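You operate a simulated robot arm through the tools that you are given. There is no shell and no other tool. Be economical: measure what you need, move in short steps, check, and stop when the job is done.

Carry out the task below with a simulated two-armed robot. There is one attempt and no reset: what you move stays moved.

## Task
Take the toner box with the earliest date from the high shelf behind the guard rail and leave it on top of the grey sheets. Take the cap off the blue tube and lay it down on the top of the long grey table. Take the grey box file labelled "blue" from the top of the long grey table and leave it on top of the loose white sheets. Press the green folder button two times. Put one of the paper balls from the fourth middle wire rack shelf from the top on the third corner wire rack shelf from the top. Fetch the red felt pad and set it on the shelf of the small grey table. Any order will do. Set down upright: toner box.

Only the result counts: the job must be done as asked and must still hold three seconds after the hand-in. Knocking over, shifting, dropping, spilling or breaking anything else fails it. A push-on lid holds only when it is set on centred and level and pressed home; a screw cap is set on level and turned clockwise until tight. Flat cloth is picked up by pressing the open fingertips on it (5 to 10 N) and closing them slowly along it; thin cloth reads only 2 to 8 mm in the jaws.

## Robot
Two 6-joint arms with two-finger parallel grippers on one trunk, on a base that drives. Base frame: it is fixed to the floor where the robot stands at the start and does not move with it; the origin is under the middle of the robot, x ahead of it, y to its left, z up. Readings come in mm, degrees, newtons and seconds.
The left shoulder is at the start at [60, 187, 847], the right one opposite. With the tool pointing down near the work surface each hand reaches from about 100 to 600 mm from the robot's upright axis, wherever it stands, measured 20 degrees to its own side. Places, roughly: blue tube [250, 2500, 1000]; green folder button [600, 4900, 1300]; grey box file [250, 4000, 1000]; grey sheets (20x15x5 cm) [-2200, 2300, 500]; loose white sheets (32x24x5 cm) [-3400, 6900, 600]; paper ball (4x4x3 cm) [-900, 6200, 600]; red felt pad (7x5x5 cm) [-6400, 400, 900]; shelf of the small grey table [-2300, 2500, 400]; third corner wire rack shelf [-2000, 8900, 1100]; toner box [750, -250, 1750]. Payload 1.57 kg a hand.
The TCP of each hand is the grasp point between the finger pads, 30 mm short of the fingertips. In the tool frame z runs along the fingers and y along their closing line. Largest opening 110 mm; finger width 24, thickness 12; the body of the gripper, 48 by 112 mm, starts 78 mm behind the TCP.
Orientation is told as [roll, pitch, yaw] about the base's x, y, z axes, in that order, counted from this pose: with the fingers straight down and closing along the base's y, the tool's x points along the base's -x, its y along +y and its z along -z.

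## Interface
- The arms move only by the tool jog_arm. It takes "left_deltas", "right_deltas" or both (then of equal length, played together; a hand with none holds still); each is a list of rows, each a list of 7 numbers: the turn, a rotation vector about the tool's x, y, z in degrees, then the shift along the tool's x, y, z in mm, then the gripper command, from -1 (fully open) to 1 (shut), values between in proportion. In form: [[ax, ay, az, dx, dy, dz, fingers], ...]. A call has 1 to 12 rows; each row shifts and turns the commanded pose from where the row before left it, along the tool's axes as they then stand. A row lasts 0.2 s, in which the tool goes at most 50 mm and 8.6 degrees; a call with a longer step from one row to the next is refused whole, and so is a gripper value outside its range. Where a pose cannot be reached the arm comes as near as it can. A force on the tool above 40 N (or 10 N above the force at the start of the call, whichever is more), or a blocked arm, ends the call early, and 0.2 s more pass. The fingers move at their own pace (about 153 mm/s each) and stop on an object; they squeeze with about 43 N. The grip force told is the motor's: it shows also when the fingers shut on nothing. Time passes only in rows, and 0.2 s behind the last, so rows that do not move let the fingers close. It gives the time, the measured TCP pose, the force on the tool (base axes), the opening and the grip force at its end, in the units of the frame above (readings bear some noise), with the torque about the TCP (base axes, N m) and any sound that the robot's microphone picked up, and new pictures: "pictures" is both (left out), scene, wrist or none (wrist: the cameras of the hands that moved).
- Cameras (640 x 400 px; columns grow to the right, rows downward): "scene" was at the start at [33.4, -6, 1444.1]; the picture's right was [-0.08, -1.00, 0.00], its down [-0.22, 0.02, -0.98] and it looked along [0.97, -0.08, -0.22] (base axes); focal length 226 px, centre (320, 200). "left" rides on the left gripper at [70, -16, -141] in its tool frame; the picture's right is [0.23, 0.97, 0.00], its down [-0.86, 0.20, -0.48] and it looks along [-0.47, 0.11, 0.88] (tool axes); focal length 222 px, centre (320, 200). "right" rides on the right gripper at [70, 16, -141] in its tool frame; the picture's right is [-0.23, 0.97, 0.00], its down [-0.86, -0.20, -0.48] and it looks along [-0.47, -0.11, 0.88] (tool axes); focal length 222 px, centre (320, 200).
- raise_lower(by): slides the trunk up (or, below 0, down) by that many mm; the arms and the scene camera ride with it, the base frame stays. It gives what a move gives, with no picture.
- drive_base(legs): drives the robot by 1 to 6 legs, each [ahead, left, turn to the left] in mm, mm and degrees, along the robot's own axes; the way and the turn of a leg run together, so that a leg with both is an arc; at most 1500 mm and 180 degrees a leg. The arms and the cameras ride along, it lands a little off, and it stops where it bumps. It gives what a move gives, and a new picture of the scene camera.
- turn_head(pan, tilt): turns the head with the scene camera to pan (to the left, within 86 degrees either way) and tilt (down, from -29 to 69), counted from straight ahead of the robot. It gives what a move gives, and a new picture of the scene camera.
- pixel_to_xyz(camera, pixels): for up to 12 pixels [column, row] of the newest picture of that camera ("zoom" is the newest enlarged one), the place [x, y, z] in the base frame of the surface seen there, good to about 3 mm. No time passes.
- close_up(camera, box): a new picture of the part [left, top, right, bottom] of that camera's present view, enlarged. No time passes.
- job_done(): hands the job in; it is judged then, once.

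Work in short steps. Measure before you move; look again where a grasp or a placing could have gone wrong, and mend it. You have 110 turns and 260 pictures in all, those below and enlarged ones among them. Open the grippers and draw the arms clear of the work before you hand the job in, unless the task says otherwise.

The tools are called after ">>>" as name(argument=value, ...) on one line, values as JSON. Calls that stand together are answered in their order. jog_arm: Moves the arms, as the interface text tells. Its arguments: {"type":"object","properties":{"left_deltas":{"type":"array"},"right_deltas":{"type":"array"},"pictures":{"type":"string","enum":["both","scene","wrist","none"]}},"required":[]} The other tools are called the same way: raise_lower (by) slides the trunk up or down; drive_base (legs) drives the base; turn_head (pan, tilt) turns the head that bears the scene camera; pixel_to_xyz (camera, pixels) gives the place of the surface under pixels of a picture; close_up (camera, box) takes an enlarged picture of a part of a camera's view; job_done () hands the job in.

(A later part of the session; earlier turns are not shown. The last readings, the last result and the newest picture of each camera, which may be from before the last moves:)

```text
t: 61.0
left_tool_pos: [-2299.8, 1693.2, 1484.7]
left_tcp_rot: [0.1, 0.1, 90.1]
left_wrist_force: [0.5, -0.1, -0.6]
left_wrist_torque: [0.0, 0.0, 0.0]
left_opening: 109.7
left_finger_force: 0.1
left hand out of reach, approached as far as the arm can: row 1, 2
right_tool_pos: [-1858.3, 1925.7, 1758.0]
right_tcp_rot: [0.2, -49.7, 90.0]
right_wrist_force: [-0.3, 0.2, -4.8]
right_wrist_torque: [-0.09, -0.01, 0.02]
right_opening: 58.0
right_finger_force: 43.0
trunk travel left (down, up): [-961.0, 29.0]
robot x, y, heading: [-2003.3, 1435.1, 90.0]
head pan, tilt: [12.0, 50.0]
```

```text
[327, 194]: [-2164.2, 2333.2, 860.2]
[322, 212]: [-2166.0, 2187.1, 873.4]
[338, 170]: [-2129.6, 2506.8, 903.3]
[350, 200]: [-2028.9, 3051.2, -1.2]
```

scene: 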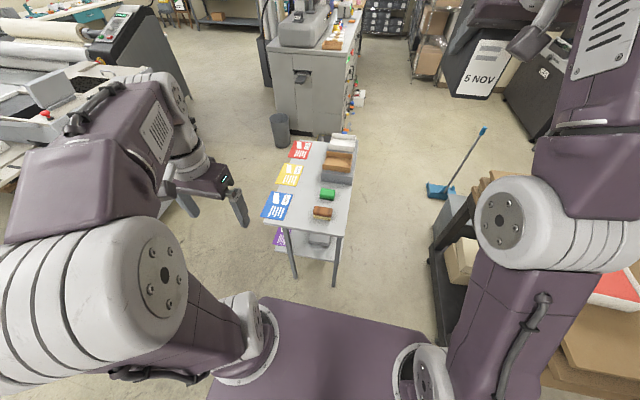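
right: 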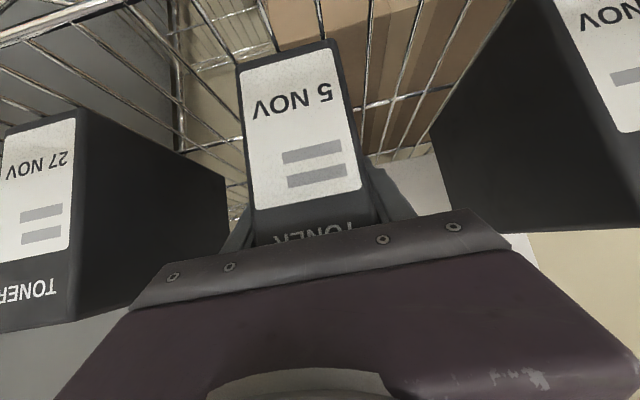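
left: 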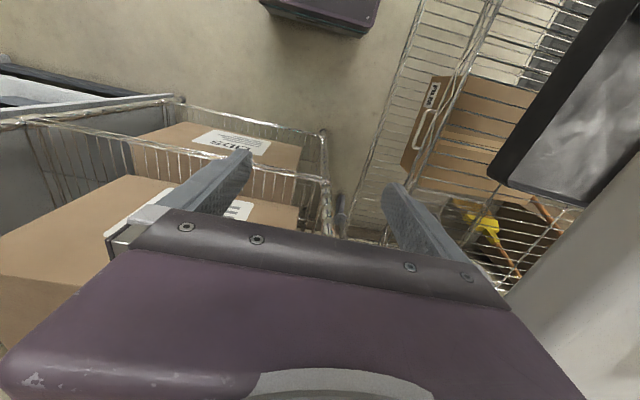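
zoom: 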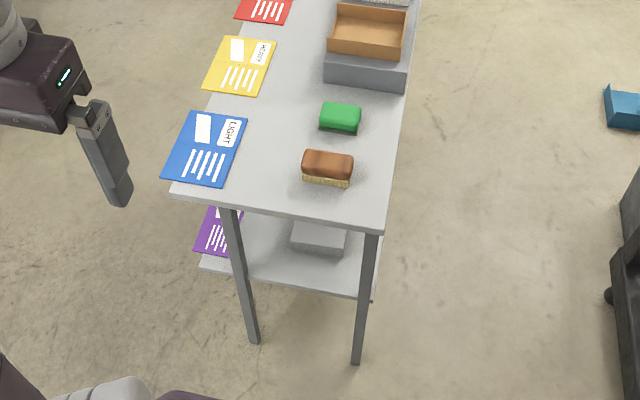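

Sheets: x −2262…−2120, y 2213…2413, top z 495; shelf edge y 2115, tabletop underside ≈800. I align the base (right hand on x≈−2190) and lower the trunk in front of the table.

>>> drive_base(legs=[[0, 330, 0]])

>>> raise_lower(by=-400)

>>> raise_lower(by=-250)

```text
t: 63.2
left_tool_pos: [-2627.6, 1689.2, 1486.2]
left_tcp_rot: [0.4, 0.1, 90.4]
left_wrist_force: [0.4, 0.3, -0.4]
left_wrist_torque: [-0.02, 0.01, 0.01]
left_opening: 110.2
left_finger_force: 0.1
right_tool_pos: [-2185.2, 1922.6, 1757.0]
right_tcp_rot: [0.7, -50.0, 89.9]
right_wrist_force: [0.8, -1.0, -5.1]
right_wrist_torque: [-0.08, 0.01, -0.01]
right_opening: 58.1
right_finger_force: 43.0
trunk travel left (down, up): [-961.0, 29.0]
robot x, y, heading: [-2337.5, 1434.9, 90.4]
head pan, tilt: [12.0, 50.0]
```

scene: 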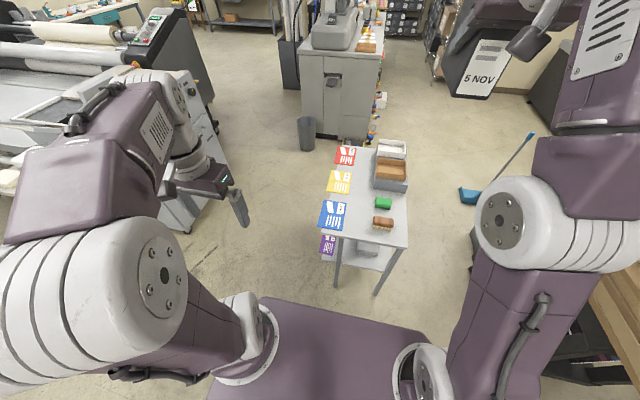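

```text
t: 67.0
left_tool_pos: [-2631.5, 1688.6, 1084.7]
left_tcp_rot: [0.3, 0.0, 90.5]
left_wrist_force: [0.1, -0.5, 0.5]
left_wrist_torque: [0.01, -0.01, -0.01]
left_opening: 109.9
left_finger_force: 0.1
right_tool_pos: [-2188.7, 1922.6, 1358.9]
right_tcp_rot: [0.4, -49.9, 90.2]
right_wrist_force: [0.2, -0.6, -4.8]
right_wrist_torque: [-0.12, -0.01, -0.02]
right_opening: 58.1
right_finger_force: 42.7
trunk travel left (down, up): [-561.0, 429.0]
robot x, y, heading: [-2336.5, 1432.9, 90.4]
head pan, tilt: [12.0, 50.0]
```

```text
t: 69.6
left_tool_pos: [-2632.3, 1687.5, 834.3]
left_tcp_rot: [0.2, 0.0, 90.3]
left_wrist_force: [0.3, -0.2, 0.2]
left_wrist_torque: [0.0, 0.03, 0.02]
left_opening: 109.9
left_finger_force: 0.0
right_tool_pos: [-2189.0, 1924.0, 1107.8]
right_tcp_rot: [0.4, -49.9, 90.2]
right_wrist_force: [-0.1, 0.4, -4.9]
right_wrist_torque: [-0.12, -0.02, 0.0]
right_opening: 58.0
right_finger_force: 43.0
trunk travel left (down, up): [-311.0, 679.0]
robot x, y, heading: [-2337.4, 1435.5, 90.7]
head pan, tilt: [12.0, 50.0]
```

Now lower the right arm ~510 mm in front of the table.

>>> jog_arm(right_deltas=[[0, 0, 0, 35.2, 0, 29.6, 1], [0, 0, 0, 35.2, 0, 29.6, 1], [0, 0, 0, 35.2, 0, 29.6, 1], [0, 0, 0, 35.2, 0, 29.6, 1], [0, 0, 0, 35.2, 0, 29.6, 1], [0, 0, 0, 35.2, 0, 29.6, 1], [0, 0, 0, 35.2, 0, 29.6, 1], [0, 0, 0, 35.2, 0, 29.6, 1], [0, 0, 0, 35.2, 0, 29.6, 1], [0, 0, 0, 35.2, 0, 29.6, 1], [0, 0, 0, 35.2, 0, 29.6, 1]], pictures="scene")

```text
t: 72.0
left_tool_pos: [-2631.9, 1688.4, 835.1]
left_tcp_rot: [0.3, -0.1, 90.4]
left_wrist_force: [0.3, -0.3, -0.8]
left_wrist_torque: [0.0, -0.01, 0.01]
left_opening: 110.0
left_finger_force: 0.1
right_tool_pos: [-2195.4, 1930.6, 633.8]
right_tcp_rot: [-1.8, -49.2, 91.8]
right_wrist_force: [-0.7, -0.3, -4.6]
right_wrist_torque: [-0.09, -0.04, 0.0]
right_opening: 57.7
right_finger_force: 43.3
right hand out of reach, approached as far as the arm can: row 8, 10, 11
trunk travel left (down, up): [-311.0, 679.0]
robot x, y, heading: [-2334.5, 1430.2, 90.7]
head pan, tilt: [12.0, 50.0]
```

scene: 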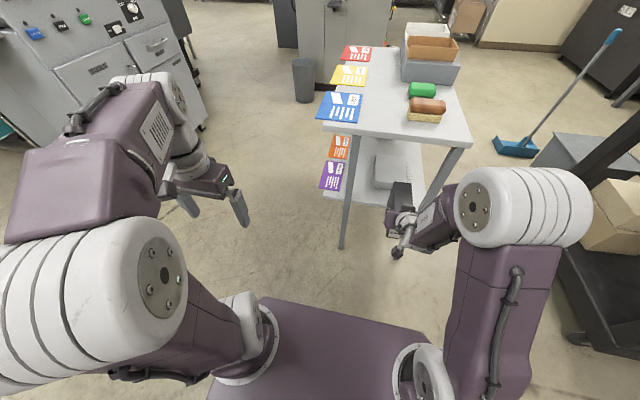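

Orientation drifted near a joint limit. I raise the arm 80 mm and lower the trunk 120 mm instead.

>>> jog_arm(right_deltas=[[0, 0, 0, -30, 0, -25.5, 1], [0, 0, 0, -30, 0, -25.5, 1], [0, 0, 0, -15, 0, -12.5, 1]], pictures="none")

>>> raise_lower(by=-120)

```text
t: 72.8
left_tool_pos: [-2632.1, 1687.5, 833.0]
left_tcp_rot: [0.2, 0.0, 90.5]
left_wrist_force: [-0.2, 0.6, 0.0]
left_wrist_torque: [0.0, 0.03, -0.02]
left_opening: 110.1
left_finger_force: 0.0
right_tool_pos: [-2197.1, 1930.7, 731.1]
right_tcp_rot: [0.4, -49.8, 90.2]
right_wrist_force: [0.1, -0.4, -4.0]
right_wrist_torque: [-0.09, 0.0, -0.01]
right_opening: 58.1
right_finger_force: 42.6
trunk travel left (down, up): [-311.0, 679.0]
robot x, y, heading: [-2335.6, 1433.8, 90.5]
head pan, tilt: [12.0, 50.0]
```

```text
t: 74.3
left_tool_pos: [-2631.8, 1688.1, 715.2]
left_tcp_rot: [0.2, 0.0, 90.5]
left_wrist_force: [-0.5, 0.5, 0.3]
left_wrist_torque: [-0.01, 0.02, 0.0]
left_opening: 109.8
left_finger_force: 0.1
right_tool_pos: [-2196.9, 1930.7, 611.3]
right_tcp_rot: [0.4, -49.9, 90.2]
right_wrist_force: [0.0, -0.3, -4.6]
right_wrist_torque: [-0.07, -0.01, 0.0]
right_opening: 58.0
right_finger_force: 43.3
trunk travel left (down, up): [-191.0, 799.0]
robot x, y, heading: [-2335.7, 1434.0, 90.7]
head pan, tilt: [12.0, 50.0]
```

TCP z 611 and level. Drive ahead 200 and view.

>>> drive_base(legs=[[200, -8, -0.5]])

>>> close_up(camera="right", box=[0, 0, 640, 400])

```text
t: 75.9
left_tool_pos: [-2619.9, 1893.4, 715.1]
left_tcp_rot: [0.2, 0.0, 89.7]
left_wrist_force: [-0.5, -0.3, 1.0]
left_wrist_torque: [0.01, 0.01, 0.03]
left_opening: 110.0
left_finger_force: 0.1
right_tool_pos: [-2182.3, 2128.5, 611.6]
right_tcp_rot: [0.4, -49.7, 89.3]
right_wrist_force: [0.2, -0.2, -4.3]
right_wrist_torque: [-0.08, 0.01, 0.01]
right_opening: 57.7
right_finger_force: 43.4
trunk travel left (down, up): [-191.0, 799.0]
robot x, y, heading: [-2326.4, 1630.6, 89.6]
head pan, tilt: [12.0, 50.0]
```

scene: 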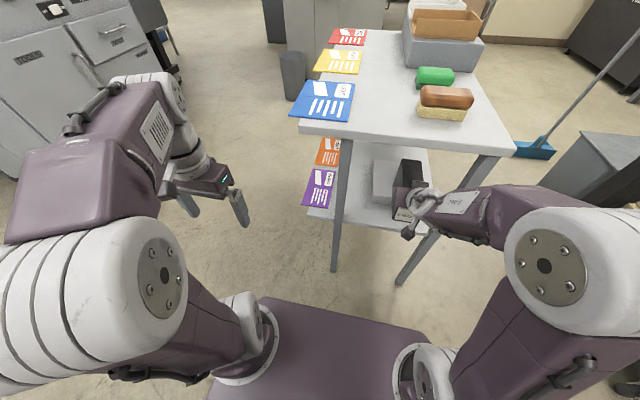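

```text
1.00 times, centred on (320, 200) of right (not enlarged: the box is as wide or as high as the picture)
```

zoom: 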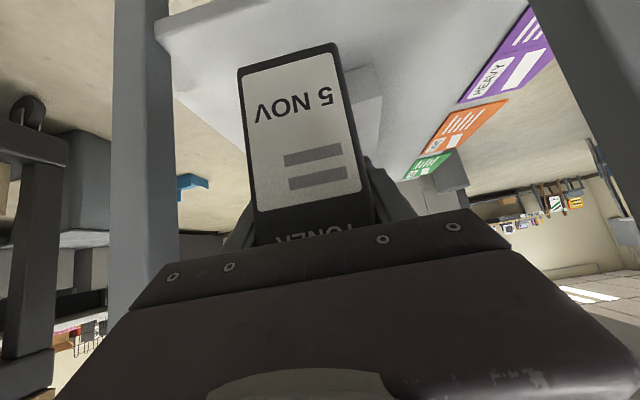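

Box clear of both legs. Extend 155 mm forward and 6 mm west, then look.

>>> jog_arm(right_deltas=[[0, 0, 0, -25, 2, 29.8, 1], [0, 0, 0, -25, 2, 29.8, 1], [0, 0, 0, -25, 2, 29.8, 1], [0, 0, 0, -25, 2, 29.8, 1]], pictures="both")

>>> close_up(camera="scene", box=[330, 130, 490, 260])

```text
t: 76.9
left_tool_pos: [-2624.4, 1880.0, 713.3]
left_tcp_rot: [-0.1, -0.8, 89.6]
left_wrist_force: [-0.7, -1.1, -0.2]
left_wrist_torque: [-0.06, -0.04, 0.04]
left_opening: 110.1
left_finger_force: 0.1
right_tool_pos: [-2197.9, 2265.3, 601.8]
right_tcp_rot: [-0.8, -48.8, 90.9]
right_wrist_force: [-0.6, -0.7, -4.0]
right_wrist_torque: [-0.11, -0.01, 0.01]
right_opening: 57.7
right_finger_force: 42.7
trunk travel left (down, up): [-191.0, 799.0]
robot x, y, heading: [-2328.3, 1632.1, 89.4]
head pan, tilt: [12.0, 50.0]
```

scene: 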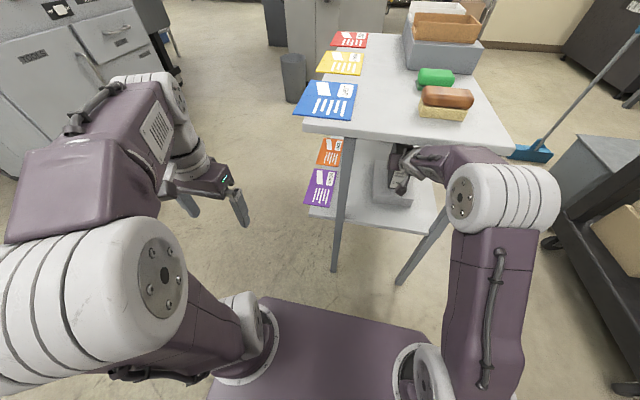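
right: 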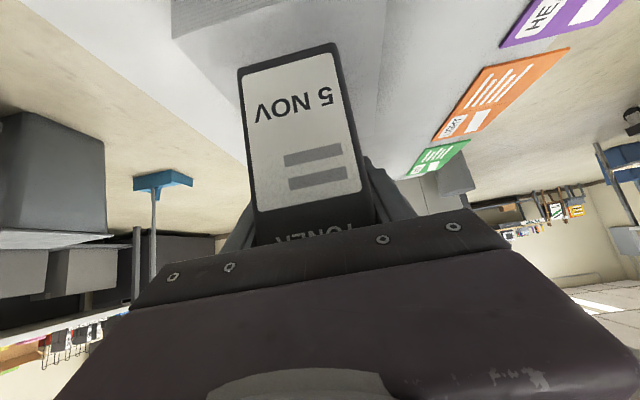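

```text
3.08 times, centred on (410, 195) of scene
```

zoom: 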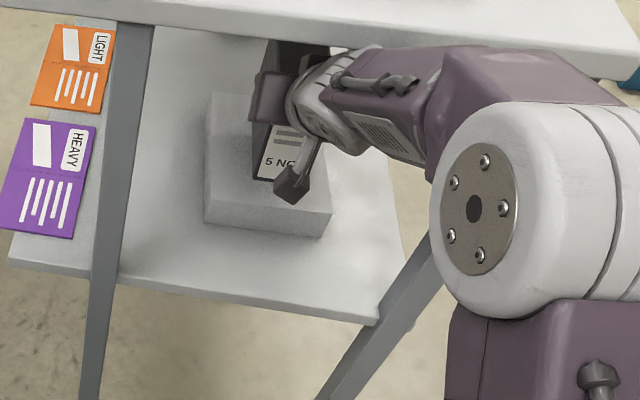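

Box is above the sheets; advance 22 mm more and descend 25, then read.

>>> jog_arm(right_deltas=[[0, 0, 0, -7, 0, 8.5, 1], [0, 0, 0, -7, 0, 8.5, 1], [0, 0, 0, 9.5, 0, 8, 1], [0, 0, 0, 9.5, 0, 8, 1], [0, 0, 0, 0, 0, 0, 1]], pictures="none")

>>> close_up(camera="scene", box=[330, 130, 490, 260])

```text
t: 78.1
left_tool_pos: [-2616.1, 1877.4, 721.4]
left_tcp_rot: [0.7, -1.3, 89.5]
left_wrist_force: [0.3, 0.4, -0.5]
left_wrist_torque: [0.0, -0.02, 0.02]
left_opening: 110.0
left_finger_force: 0.0
right_tool_pos: [-2182.1, 2288.5, 590.1]
right_tcp_rot: [0.8, -50.0, 88.4]
right_wrist_force: [0.2, 0.3, -4.6]
right_wrist_torque: [-0.07, 0.02, -0.03]
right_opening: 57.7
right_finger_force: 42.8
trunk travel left (down, up): [-191.0, 799.0]
robot x, y, heading: [-2332.3, 1635.9, 89.5]
head pan, tilt: [12.0, 50.0]
```

```text
3.08 times, centred on (410, 195) of scene
```

zoom: 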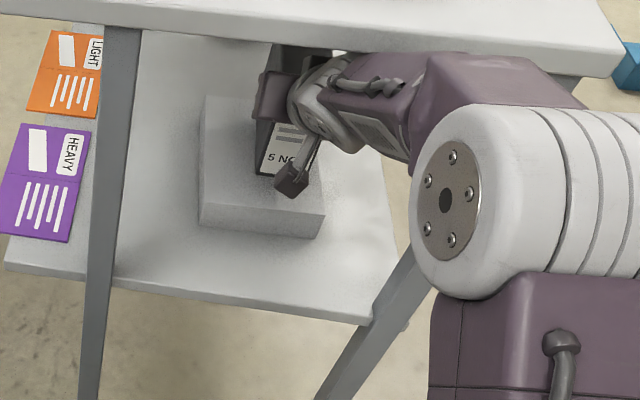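

The left arm's reading shifted, so the right forearm may be touching the table edge. I measure the table edge and the forearm.

>>> turn_head(pan=-5, tilt=50)

>>> close_up(camera="scene", box=[220, 80, 500, 280])

```text
t: 78.9
left_tool_pos: [-2615.3, 1879.0, 722.3]
left_tcp_rot: [0.6, -1.3, 89.6]
left_wrist_force: [0.8, 0.3, 1.0]
left_wrist_torque: [-0.03, -0.03, -0.01]
left_opening: 109.9
left_finger_force: 0.1
right_tool_pos: [-2183.2, 2288.9, 591.1]
right_tcp_rot: [1.0, -49.9, 89.0]
right_wrist_force: [0.3, 0.9, -4.4]
right_wrist_torque: [-0.09, 0.0, 0.01]
right_opening: 57.9
right_finger_force: 42.8
trunk travel left (down, up): [-191.0, 799.0]
robot x, y, heading: [-2327.9, 1635.2, 89.6]
head pan, tilt: [-5.0, 50.0]
```

scene: 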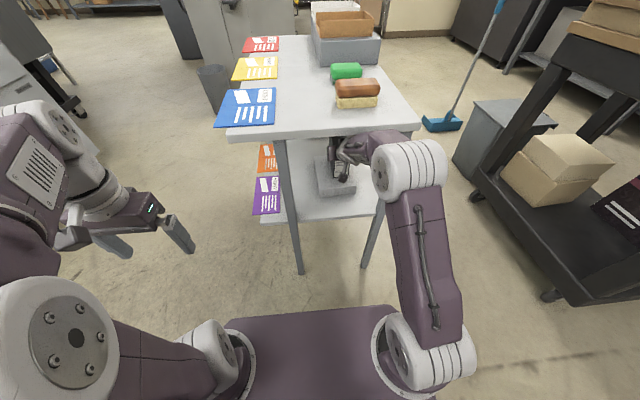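

```text
2.00 times, centred on (360, 180) of scene
```

zoom: 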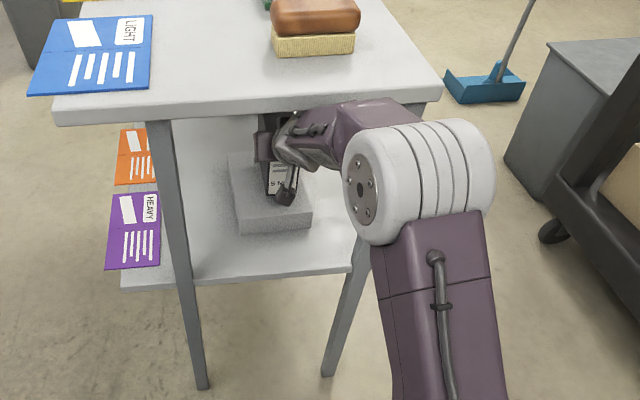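

>>> pixel_to_xyz(camera="zoom", pixels=[[60, 110], [435, 88], [350, 112], [375, 105], [425, 128], [370, 150], [315, 37], [90, 60], [335, 108], [465, 150]])

```text
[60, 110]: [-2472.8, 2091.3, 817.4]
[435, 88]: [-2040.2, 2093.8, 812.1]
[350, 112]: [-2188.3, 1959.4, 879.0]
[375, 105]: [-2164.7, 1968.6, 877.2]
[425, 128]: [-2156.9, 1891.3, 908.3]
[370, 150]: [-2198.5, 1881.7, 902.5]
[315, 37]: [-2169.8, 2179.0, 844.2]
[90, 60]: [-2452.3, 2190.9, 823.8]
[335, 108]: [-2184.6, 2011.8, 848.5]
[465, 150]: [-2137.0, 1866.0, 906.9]
```

>>> pixel_to_xyz(camera="zoom", pixels=[[203, 380], [330, 370], [315, 10], [155, 250], [290, 230], [240, 225]])

```text
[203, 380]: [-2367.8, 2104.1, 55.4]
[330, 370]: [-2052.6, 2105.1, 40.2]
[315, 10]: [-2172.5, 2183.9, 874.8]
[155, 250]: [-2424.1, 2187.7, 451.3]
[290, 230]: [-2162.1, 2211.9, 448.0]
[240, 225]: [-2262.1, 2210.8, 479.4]
```

Table hasn't moved. Forearm is near the tabletop edge, so I do the remaining descent with the trunk, which also lowers the forearm.

>>> raise_lower(by=-20)

>>> close_up(camera="scene", box=[300, 100, 400, 220])

```text
t: 79.6
left_tool_pos: [-2622.0, 1892.7, 695.4]
left_tcp_rot: [0.1, -0.1, 89.6]
left_wrist_force: [0.5, -1.0, 0.0]
left_wrist_torque: [0.0, 0.0, 0.0]
left_opening: 110.2
left_finger_force: 0.0
right_tool_pos: [-2190.6, 2310.1, 566.6]
right_tcp_rot: [0.3, -50.0, 89.3]
right_wrist_force: [-0.4, -0.1, -3.5]
right_wrist_torque: [-0.07, -0.04, 0.02]
right_opening: 58.0
right_finger_force: 43.1
trunk travel left (down, up): [-171.0, 819.0]
robot x, y, heading: [-2330.2, 1638.8, 89.7]
head pan, tilt: [-5.0, 50.0]
```

```text
3.33 times, centred on (350, 160) of scene
```

zoom: 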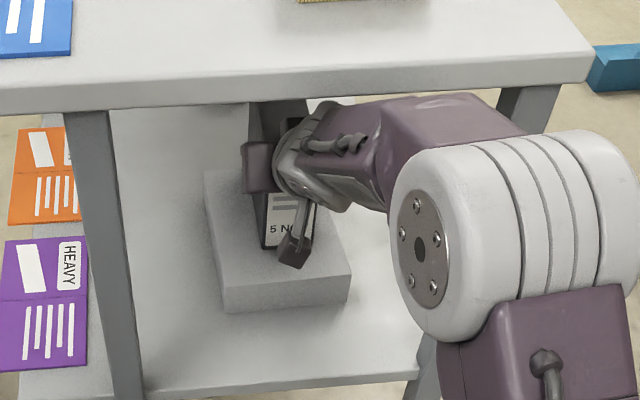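

Free and centred (−2191, 2310). Lower in small trunk steps until contact.

>>> raise_lower(by=-7)

```text
t: 80.1
left_tool_pos: [-2620.3, 1889.8, 688.2]
left_tcp_rot: [0.3, -0.1, 89.6]
left_wrist_force: [0.4, 0.0, 0.6]
left_wrist_torque: [-0.02, -0.01, -0.01]
left_opening: 110.1
left_finger_force: 0.0
right_tool_pos: [-2189.3, 2307.2, 562.8]
right_tcp_rot: [0.5, -50.3, 89.4]
right_wrist_force: [1.1, 6.3, 12.8]
right_wrist_torque: [1.49, -0.54, 0.13]
right_opening: 58.1
right_finger_force: 43.4
trunk travel left (down, up): [-164.0, 826.0]
robot x, y, heading: [-2326.8, 1635.8, 89.7]
head pan, tilt: [-5.0, 50.0]
```

Contact (Fz +13 N). Ease 2 mm, open, then look.

>>> raise_lower(by=2)

>>> jog_arm(right_deltas=[[0, 0, 0, 0, 0, 0, 0.2], [0, 0, 0, 0, 0, 0, -0.4], [0, 0, 0, 0, 0, 0, -0.8], [0, 0, 0, 0, 0, 0, -0.8]], pictures="both")

```text
t: 80.7
left_tool_pos: [-2620.0, 1890.8, 689.4]
left_tcp_rot: [0.2, -0.2, 89.6]
left_wrist_force: [0.0, 0.0, -0.5]
left_wrist_torque: [0.01, -0.02, 0.02]
left_opening: 109.9
left_finger_force: 0.0
right_tool_pos: [-2188.6, 2305.3, 563.4]
right_tcp_rot: [0.4, -50.1, 89.5]
right_wrist_force: [-0.9, 7.5, 15.0]
right_wrist_torque: [1.16, -0.47, 0.3]
right_opening: 57.9
right_finger_force: 43.0
trunk travel left (down, up): [-166.0, 824.0]
robot x, y, heading: [-2328.8, 1634.4, 89.7]
head pan, tilt: [-5.0, 50.0]
```

```text
t: 81.7
left_tool_pos: [-2619.7, 1891.3, 689.1]
left_tcp_rot: [0.2, -0.1, 89.6]
left_wrist_force: [-0.2, -0.6, 0.1]
left_wrist_torque: [0.02, -0.03, -0.01]
left_opening: 109.8
left_finger_force: 0.0
right_tool_pos: [-2188.3, 2306.2, 560.3]
right_tcp_rot: [0.3, -49.8, 89.3]
right_wrist_force: [0.1, 0.0, 0.6]
right_wrist_torque: [0.04, -0.01, 0.0]
right_opening: 99.1
right_finger_force: 0.2
trunk travel left (down, up): [-166.0, 824.0]
robot x, y, heading: [-2326.9, 1636.4, 89.8]
head pan, tilt: [-5.0, 50.0]
```

scene: 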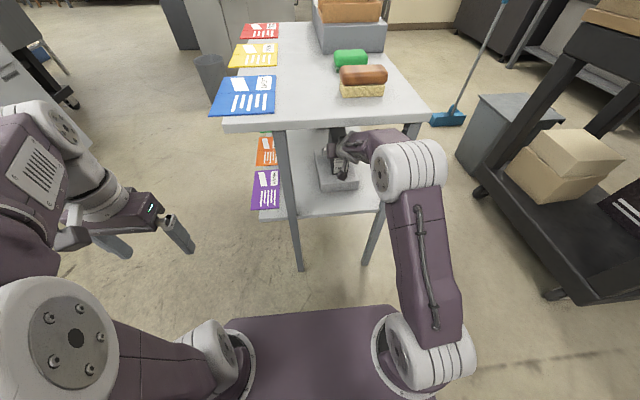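
right: 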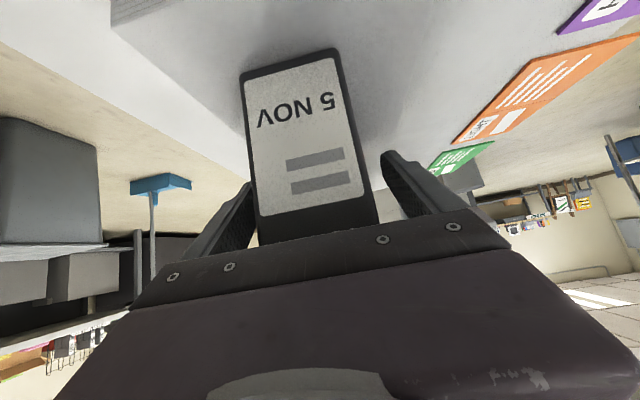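

Box stands released. Drive straight back 400 and check.

>>> drive_base(legs=[[-380, 0, 0]])

>>> turn_head(pan=86, tilt=15)

```text
t: 84.0
left_tool_pos: [-2626.2, 1537.3, 690.9]
left_tcp_rot: [0.3, -0.2, 90.2]
left_wrist_force: [0.6, 0.7, -0.5]
left_wrist_torque: [0.0, -0.03, -0.02]
left_opening: 110.3
left_finger_force: 0.1
right_tool_pos: [-2197.4, 1957.4, 562.5]
right_tcp_rot: [0.4, -50.1, 90.0]
right_wrist_force: [-0.7, -0.5, -0.2]
right_wrist_torque: [-0.02, 0.02, 0.01]
right_opening: 99.0
right_finger_force: 0.1
trunk travel left (down, up): [-166.0, 824.0]
robot x, y, heading: [-2333.8, 1282.8, 90.1]
head pan, tilt: [-5.0, 50.0]
stopped in leg 1: the robot was blocked; the commanded pose is now the measured one
```

scene: 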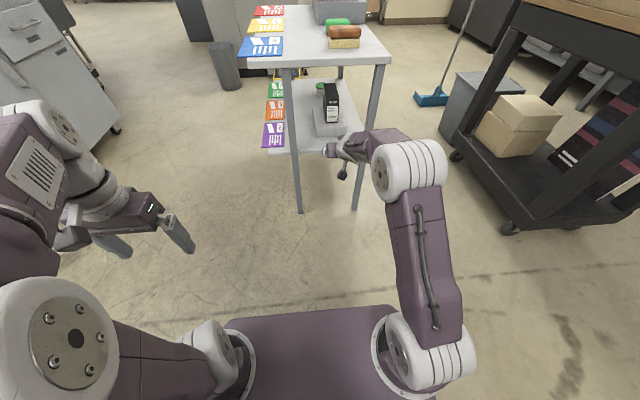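

```text
t: 85.6
left_tool_pos: [-2627.3, 1537.0, 690.6]
left_tcp_rot: [0.2, -0.1, 90.2]
left_wrist_force: [-0.4, 0.2, -0.5]
left_wrist_torque: [-0.03, 0.02, -0.01]
left_opening: 110.2
left_finger_force: 0.0
right_tool_pos: [-2200.0, 1957.3, 561.6]
right_tcp_rot: [0.5, -50.0, 90.0]
right_wrist_force: [-0.4, 1.3, -0.1]
right_wrist_torque: [0.01, -0.03, 0.03]
right_opening: 99.1
right_finger_force: 0.0
trunk travel left (down, up): [-166.0, 824.0]
robot x, y, heading: [-2330.7, 1282.0, 90.2]
head pan, tilt: [85.9, 15.0]
```

scene: 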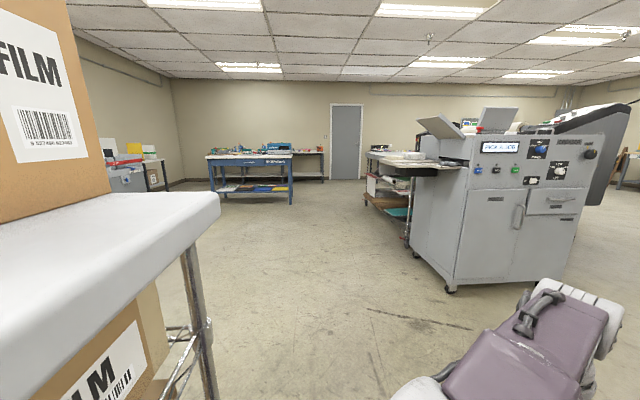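

Toner box stands upright on the sheets. I retract the right hand to fingers-down, raise the trunk, and measure the way west.

>>> pixel_to_xyz(camera="scene", pixels=[[450, 290], [405, 240], [385, 210], [255, 165], [215, 205], [288, 205], [217, 200], [350, 185]])

>>> jog_arm(right_deltas=[[0, 8.33, 0, 0, 0, 0, -1], [0, 8.33, 0, 0, 0, 0, -1], [0, 8.33, 0, 0, 0, 0, -1], [0, 8.33, 0, 0, 0, 0, -1], [0, 8.33, 0, 0, 0, 0, -1], [0, 8.33, 0, 0, 0, 0, -1], [0, 0, 0, 45, 0, 0, -1], [0, 0, 0, 45, 0, 0, -1], [0, 0, 0, 45, 0, 0, -1], [0, 0, 0, 45, 0, 0, -1], [0, 0, 0, 45, 0, 0, -1], [0, 0, 0, 45, 0, 0, -1]], left_deltas=[[0, 0, 0, 0, -16, 0, -1], [0, 0, 0, 0, -16, 0, -1], [0, 0, 0, 0, -16, 0, -1], [0, 0, 0, 0, -16, 0, -1], [0, 0, 0, 0, -16, 0, -1], [0, 0, 0, 0, -16, 0, -1], [0, 0, 0, 0, 0, 0, -1], [0, 0, 0, 0, 0, 0, -1], [0, 0, 0, 0, 0, 0, -1], [0, 0, 0, 0, 0, 0, -1], [0, 0, 0, 0, 0, 0, -1], [0, 0, 0, 0, 0, 0, -1]], pictures="none")

>>> raise_lower(by=350)

```text
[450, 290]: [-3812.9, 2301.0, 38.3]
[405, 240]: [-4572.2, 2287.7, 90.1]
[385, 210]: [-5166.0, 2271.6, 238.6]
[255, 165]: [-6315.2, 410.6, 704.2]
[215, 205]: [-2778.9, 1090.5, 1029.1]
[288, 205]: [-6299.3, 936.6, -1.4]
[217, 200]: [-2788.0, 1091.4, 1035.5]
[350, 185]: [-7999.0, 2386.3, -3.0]
```

```text
t: 88.2
left_tool_pos: [-2530.7, 1539.2, 689.3]
left_tcp_rot: [0.1, -0.1, 90.3]
left_wrist_force: [0.6, 0.1, -0.8]
left_wrist_torque: [0.01, 0.02, 0.02]
left_opening: 109.9
left_finger_force: 0.1
right_tool_pos: [-2189.3, 1591.4, 549.2]
right_tcp_rot: [0.3, 0.0, 90.3]
right_wrist_force: [0.8, -0.1, -0.4]
right_wrist_torque: [-0.04, -0.04, 0.04]
right_opening: 110.2
right_finger_force: 0.0
right hand out of reach, approached as far as the arm can: row 4, 5, 6
trunk travel left (down, up): [-166.0, 824.0]
robot x, y, heading: [-2337.6, 1281.5, 90.2]
head pan, tilt: [85.9, 15.0]
```

```text
t: 91.6
left_tool_pos: [-2529.5, 1539.9, 1037.3]
left_tcp_rot: [0.2, 0.0, 90.3]
left_wrist_force: [0.1, -0.1, 0.6]
left_wrist_torque: [0.04, -0.02, 0.01]
left_opening: 110.1
left_finger_force: 0.0
right_tool_pos: [-2190.0, 1591.8, 899.3]
right_tcp_rot: [0.3, -0.2, 90.2]
right_wrist_force: [0.2, 0.1, 1.0]
right_wrist_torque: [0.01, 0.02, -0.03]
right_opening: 109.9
right_finger_force: 0.0
trunk travel left (down, up): [-516.0, 474.0]
robot x, y, heading: [-2332.2, 1285.8, 90.2]
head pan, tilt: [85.9, 15.0]
```

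Corridor west lies between y≈1090 (cart) and 2270 (machine). Drive ahead, turn left, go west, then look at the blue bench.

>>> drive_base(legs=[[340, 0, 0], [0, 0, 90], [1500, 0, 0], [1500, 0, 0], [0, 1100, 0]])

>>> turn_head(pan=0, tilt=25)

```text
t: 116.7
left_tool_pos: [-5562.0, 290.8, 1037.9]
left_tcp_rot: [0.2, -0.1, 177.9]
left_wrist_force: [-0.6, -0.8, 0.4]
left_wrist_torque: [0.03, -0.02, 0.02]
left_opening: 110.2
left_finger_force: 0.1
right_tool_pos: [-5599.7, 632.9, 899.5]
right_tcp_rot: [0.3, 0.1, 178.0]
right_wrist_force: [0.4, -1.0, 0.5]
right_wrist_torque: [0.0, -0.01, 0.02]
right_opening: 109.9
right_finger_force: 0.1
trunk travel left (down, up): [-516.0, 474.0]
robot x, y, heading: [-5297.1, 473.4, 177.8]
head pan, tilt: [85.9, 15.0]
```

scene: 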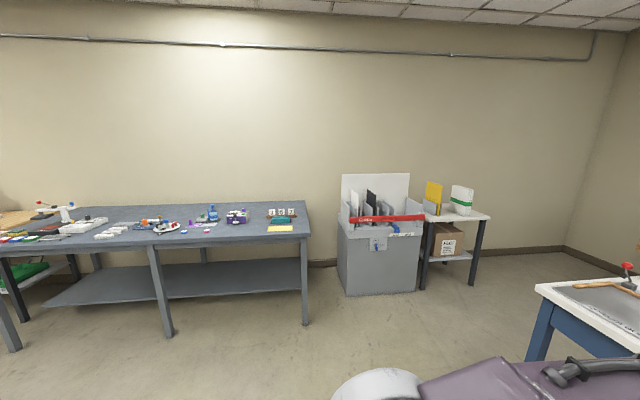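

```text
t: 118.3
left_tool_pos: [-5560.7, 290.2, 1037.3]
left_tcp_rot: [0.2, -0.1, 177.9]
left_wrist_force: [0.6, 0.4, 0.3]
left_wrist_torque: [0.01, 0.04, 0.0]
left_opening: 109.9
left_finger_force: 0.1
right_tool_pos: [-5600.8, 633.9, 899.2]
right_tcp_rot: [0.3, 0.0, 178.0]
right_wrist_force: [-0.6, 0.1, -0.4]
right_wrist_torque: [-0.01, 0.02, -0.02]
right_opening: 110.0
right_finger_force: 0.1
trunk travel left (down, up): [-516.0, 474.0]
robot x, y, heading: [-5298.2, 476.8, 178.0]
head pan, tilt: [0.0, 25.0]
```

scene: 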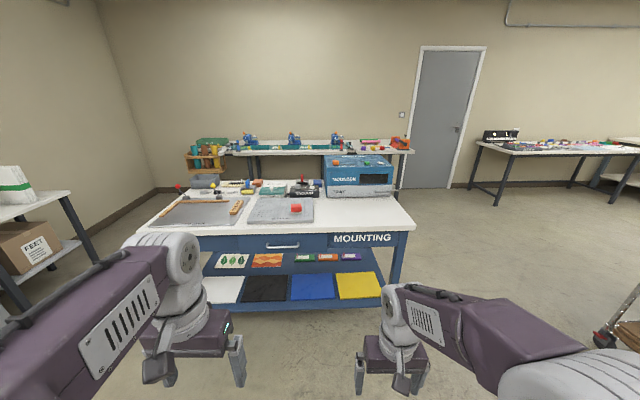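

A red object sits at (296,208) on the bench. Enlarge and measure.

>>> close_up(camera="scene", box=[160, 150, 420, 240])

>>> pixel_to_xyz(camera="scene", pixels=[[296, 206], [296, 210], [291, 206], [301, 206], [297, 215], [270, 220], [300, 228], [145, 228], [414, 225], [263, 194], [304, 186]])

```text
2.46 times, centred on (290, 195) of scene
```

zoom: 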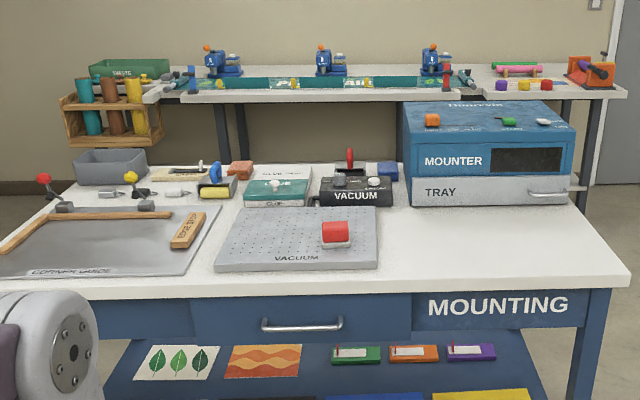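

```text
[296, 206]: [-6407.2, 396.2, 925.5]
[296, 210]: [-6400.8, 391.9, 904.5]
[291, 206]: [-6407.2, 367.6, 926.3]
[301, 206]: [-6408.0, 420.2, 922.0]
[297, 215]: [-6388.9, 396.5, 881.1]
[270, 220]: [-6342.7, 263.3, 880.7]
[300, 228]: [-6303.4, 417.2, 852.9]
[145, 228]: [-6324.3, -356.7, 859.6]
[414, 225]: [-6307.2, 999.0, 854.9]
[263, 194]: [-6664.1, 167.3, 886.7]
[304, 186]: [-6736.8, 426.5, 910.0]
```

Pad: center ≈(−6407,395), z 881–927, sitting on a vacuum plate. I'll use the right hand: raise, drive to it, and look closer.

>>> raise_lower(by=130)

>>> drive_base(legs=[[500, 225, 2]])

>>> turn_head(pan=-8, tilt=42)

>>> close_up(camera="scene", box=[230, 60, 450, 240])

```text
t: 119.9
left_tool_pos: [-5561.1, 288.5, 1168.6]
left_tcp_rot: [0.2, -0.1, 178.0]
left_wrist_force: [0.1, -0.7, 0.0]
left_wrist_torque: [-0.02, 0.01, -0.04]
left_opening: 110.0
left_finger_force: 0.1
right_tool_pos: [-5600.8, 633.2, 1028.0]
right_tcp_rot: [0.3, 0.0, 178.0]
right_wrist_force: [0.8, -1.2, -0.1]
right_wrist_torque: [-0.01, 0.01, -0.02]
right_opening: 110.1
right_finger_force: 0.1
trunk travel left (down, up): [-646.0, 344.0]
robot x, y, heading: [-5295.9, 478.6, 178.0]
head pan, tilt: [0.0, 25.0]
```

```text
t: 123.0
left_tool_pos: [-6050.9, 71.3, 1167.4]
left_tcp_rot: [0.1, 0.0, 179.3]
left_wrist_force: [0.6, -0.4, -0.3]
left_wrist_torque: [-0.02, -0.02, 0.01]
left_opening: 110.1
left_finger_force: 0.0
right_tool_pos: [-6097.9, 413.2, 1029.4]
right_tcp_rot: [0.3, 0.1, 179.5]
right_wrist_force: [-0.1, -0.3, -0.3]
right_wrist_torque: [-0.03, 0.01, 0.02]
right_opening: 109.9
right_finger_force: 0.1
trunk travel left (down, up): [-646.0, 344.0]
robot x, y, heading: [-5792.2, 266.0, 179.4]
head pan, tilt: [0.0, 25.0]
```

scene: 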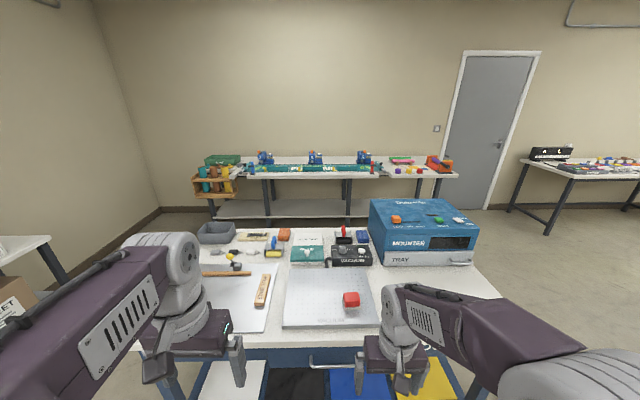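

```text
t: 123.8
left_tool_pos: [-6051.8, 70.4, 1168.7]
left_tcp_rot: [0.2, 0.0, 179.3]
left_wrist_force: [0.7, 1.1, -0.4]
left_wrist_torque: [0.03, -0.02, 0.01]
left_opening: 110.1
left_finger_force: 0.0
right_tool_pos: [-6099.1, 414.2, 1029.3]
right_tcp_rot: [0.3, 0.1, 179.3]
right_wrist_force: [0.2, -0.6, 0.5]
right_wrist_torque: [-0.02, -0.03, 0.03]
right_opening: 110.2
right_finger_force: 0.1
trunk travel left (down, up): [-646.0, 344.0]
robot x, y, heading: [-5793.2, 266.2, 179.2]
head pan, tilt: [-8.0, 42.0]
```

scene: 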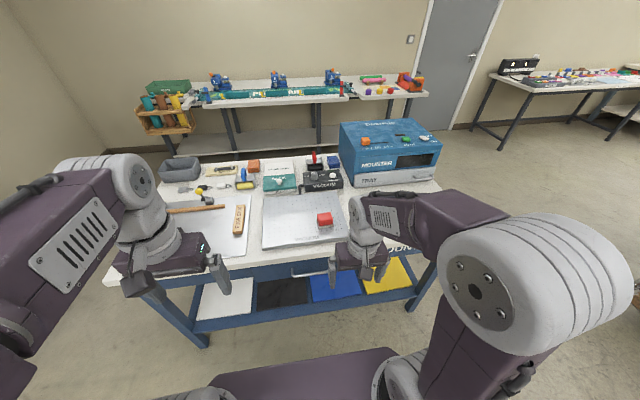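

```text
2.22 times, centred on (340, 150) of scene
```

zoom: 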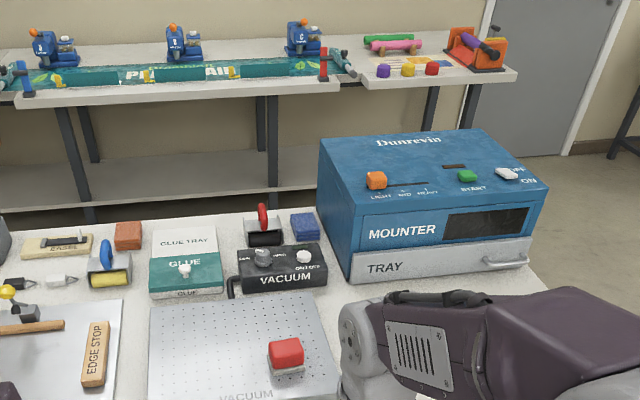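

I zoom on the pad for its corners and yaw.

>>> close_up(camera="scene", box=[300, 195, 350, 245])

```text
8.00 times, centred on (325, 220) of scene
```

zoom: 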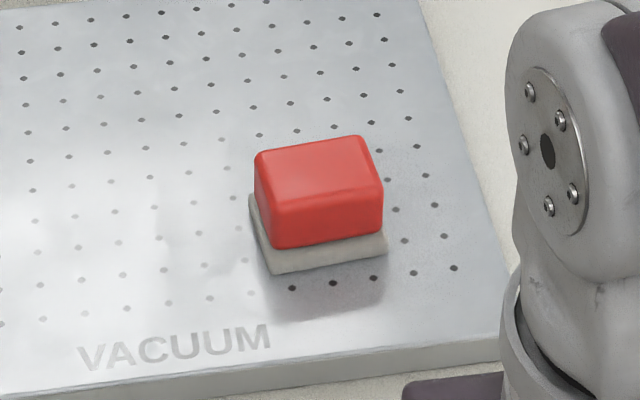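

>>> pixel_to_xyz(camera="zoom", pixels=[[265, 160], [358, 143], [375, 180], [275, 202], [320, 170], [272, 270], [387, 248], [330, 220]])

```text
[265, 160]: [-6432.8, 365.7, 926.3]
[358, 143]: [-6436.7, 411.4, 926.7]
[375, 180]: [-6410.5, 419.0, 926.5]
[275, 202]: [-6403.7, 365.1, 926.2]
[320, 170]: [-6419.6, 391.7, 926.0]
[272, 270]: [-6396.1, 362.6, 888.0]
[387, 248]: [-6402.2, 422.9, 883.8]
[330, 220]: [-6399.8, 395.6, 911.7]
```

Pad center (−6418, 391), top 926, yaw ≈ +6°. Drive 70 ahead, then bring the right hand above it.

>>> drive_base(legs=[[70, 0, 0]])

>>> jog_arm(right_deltas=[[0, 0, 0, -41, 3.8, 0, -1], [0, 0, 0, -41, 3.8, 0, -1], [0, 0, 0, -41, 3.8, 0, -1], [0, 0, 0, -41, 3.8, 0, -1], [0, 0, 0, -41, 3.8, 0, -1], [0, 0, 0, -41, 3.8, 0, -1], [0, 0, -6, 0, 0, 0, -1]], pictures="both")

```text
t: 124.8
left_tool_pos: [-6118.3, 70.8, 1168.3]
left_tcp_rot: [0.2, -0.1, 179.4]
left_wrist_force: [0.3, -0.4, -0.7]
left_wrist_torque: [-0.01, -0.04, 0.02]
left_opening: 110.2
left_finger_force: 0.1
right_tool_pos: [-6168.0, 414.6, 1030.2]
right_tcp_rot: [0.4, 0.0, 179.4]
right_wrist_force: [-0.9, -0.3, 0.0]
right_wrist_torque: [0.02, 0.0, -0.01]
right_opening: 109.8
right_finger_force: 0.0
trunk travel left (down, up): [-646.0, 344.0]
robot x, y, heading: [-5860.8, 265.9, 179.3]
head pan, tilt: [-8.0, 42.0]
```

scene: 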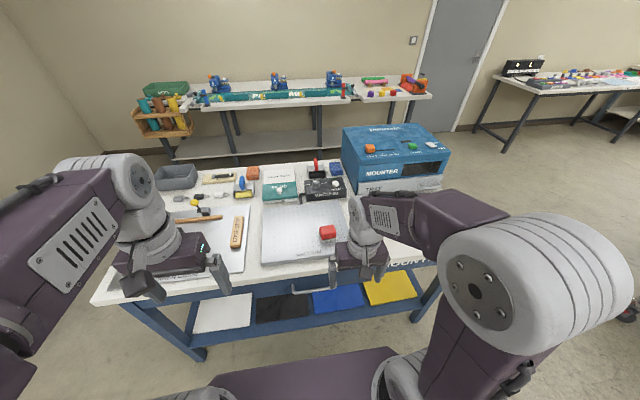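

```text
t: 126.4
left_tool_pos: [-6118.6, 69.4, 1168.2]
left_tcp_rot: [0.3, -0.1, 179.4]
left_wrist_force: [0.0, -0.6, 0.1]
left_wrist_torque: [0.0, 0.04, -0.03]
left_opening: 109.8
left_finger_force: 0.1
right_tool_pos: [-6411.5, 394.4, 1030.2]
right_tcp_rot: [0.3, -0.1, -174.5]
right_wrist_force: [-0.1, 0.5, 0.4]
right_wrist_torque: [0.0, 0.01, 0.0]
right_opening: 110.0
right_finger_force: 0.1
trunk travel left (down, up): [-646.0, 344.0]
robot x, y, heading: [-5860.6, 262.6, 179.4]
head pan, tilt: [-8.0, 42.0]
```

scene: 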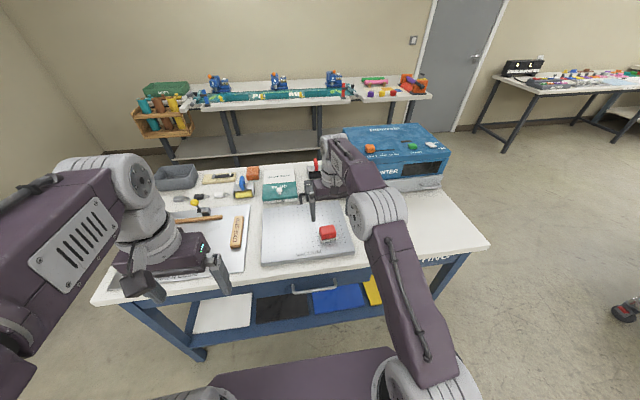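
right: 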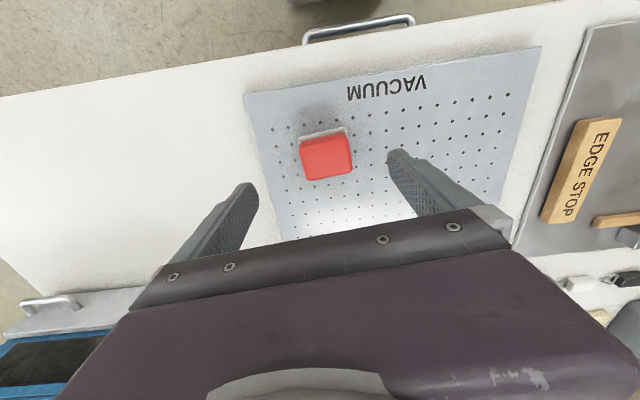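

Aligned; descend 110 mm and grip the red part.

>>> jog_arm(right_deltas=[[0, 0, 0, -6, 3, 40, -1], [0, 0, 0, 0, 0, 40, -1], [0, 0, 0, 0, 0, 30, -1], [0, 0, 0, 0, 0, 0, 0], [0, 0, 0, 0, 0, 0, 0.6], [0, 0, 0, 0, 0, 0, 1], [0, 0, 0, 0, 0, 0, 1]], pictures="wrist")

```text
t: 128.0
left_tool_pos: [-6120.0, 70.9, 1168.1]
left_tcp_rot: [0.2, 0.0, 179.3]
left_wrist_force: [-0.3, 0.3, 0.4]
left_wrist_torque: [0.05, 0.04, 0.0]
left_opening: 109.9
left_finger_force: 0.1
right_tool_pos: [-6416.2, 390.3, 921.1]
right_tcp_rot: [0.3, 0.0, -174.6]
right_wrist_force: [-0.9, 0.3, 0.0]
right_wrist_torque: [-0.03, -0.01, -0.03]
right_opening: 61.0
right_finger_force: 42.9
trunk travel left (down, up): [-646.0, 344.0]
robot x, y, heading: [-5860.2, 264.6, 179.5]
head pan, tilt: [-8.0, 42.0]
```

right: 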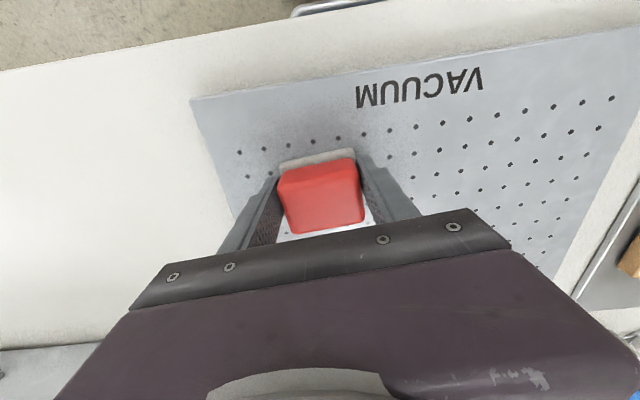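

Grip 61 mm. Lift 30 mm gently and check.

>>> jog_arm(right_deltas=[[0, 0, 0, 0, 0, -10, 1], [0, 0, 0, 0, 0, -20, 1], [0, 0, 0, 0, 0, 0, 1]], pictures="wrist")

```text
t: 128.8
left_tool_pos: [-6120.8, 71.7, 1167.8]
left_tcp_rot: [0.2, 0.1, 179.4]
left_wrist_force: [-0.3, 0.2, 0.1]
left_wrist_torque: [0.01, 0.01, 0.0]
left_opening: 110.1
left_finger_force: 0.1
right_tool_pos: [-6418.5, 390.9, 949.7]
right_tcp_rot: [0.3, 0.0, -174.6]
right_wrist_force: [-0.1, -0.7, -0.8]
right_wrist_torque: [-0.01, 0.01, 0.01]
right_opening: 60.8
right_finger_force: 42.5
trunk travel left (down, up): [-646.0, 344.0]
robot x, y, heading: [-5858.7, 263.7, 179.4]
head pan, tilt: [-8.0, 42.0]
```

right: 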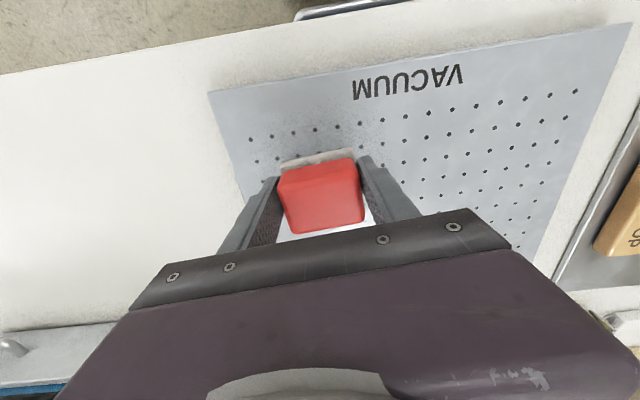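

Pad is free of the plate. To place it under the small tabletop I need a pitched hand, so I set it back, release, rise and pitch the hand 50°.

>>> jog_arm(right_deltas=[[0, 0, 0, 0, 0, 27, 1], [0, 0, 0, 0, 0, 0, -0.3], [0, 0, 0, 0, 0, 0, -1], [0, 0, 0, 0, 0, -40, -1], [0, 0, 0, 0, 0, -40, -1], [0, 0, 0, 0, 0, -40, -1], [0, -8.33, 0, 0, 0, 0, -1], [0, -8.33, 0, 0, 0, 0, -1], [0, -8.33, 0, 0, 0, 0, -1], [0, -8.33, 0, 0, 0, 0, -1], [0, -8.33, 0, 0, 0, 0, -1], [0, -8.33, 0, 0, 0, 0, -1]], pictures="both")

>>> close_up(camera="scene", box=[290, 200, 370, 260])

```text
t: 131.4
left_tool_pos: [-6120.0, 71.7, 1167.8]
left_tcp_rot: [0.3, -0.1, 179.4]
left_wrist_force: [-0.2, -0.4, 0.7]
left_wrist_torque: [-0.01, 0.01, 0.01]
left_opening: 110.1
left_finger_force: 0.1
right_tool_pos: [-6419.1, 382.3, 1041.3]
right_tcp_rot: [2.4, -47.4, -175.1]
right_wrist_force: [-0.3, 0.1, 0.1]
right_wrist_torque: [0.02, -0.06, 0.02]
right_opening: 110.0
right_finger_force: 0.1
right hand out of reach, approached as far as the arm can: row 12
trunk travel left (down, up): [-646.0, 344.0]
robot x, y, heading: [-5861.8, 265.6, 179.6]
head pan, tilt: [-8.0, 42.0]
```

scene: 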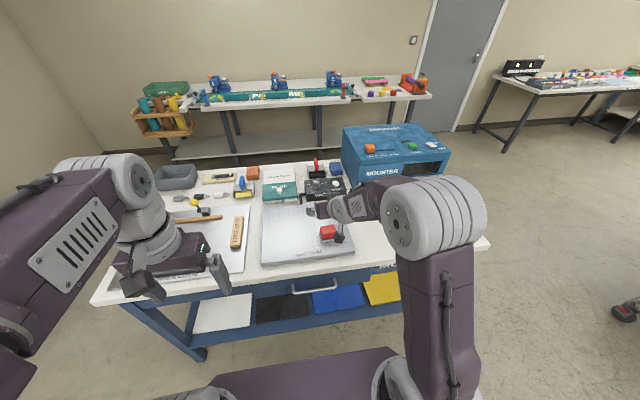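
right: 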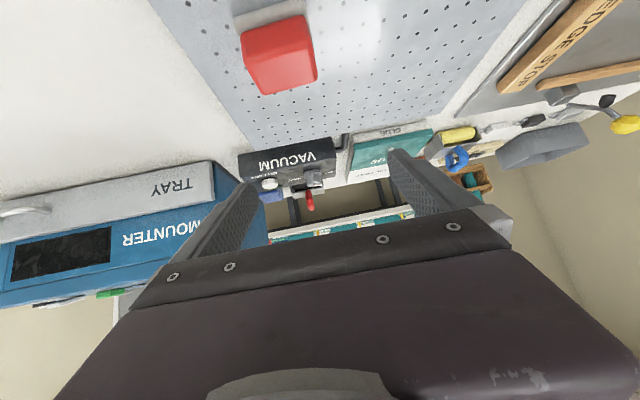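

```text
6.67 times, centred on (330, 230) of scene
```

zoom: 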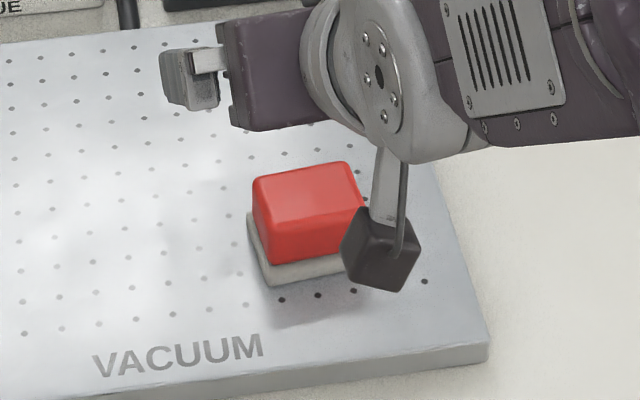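

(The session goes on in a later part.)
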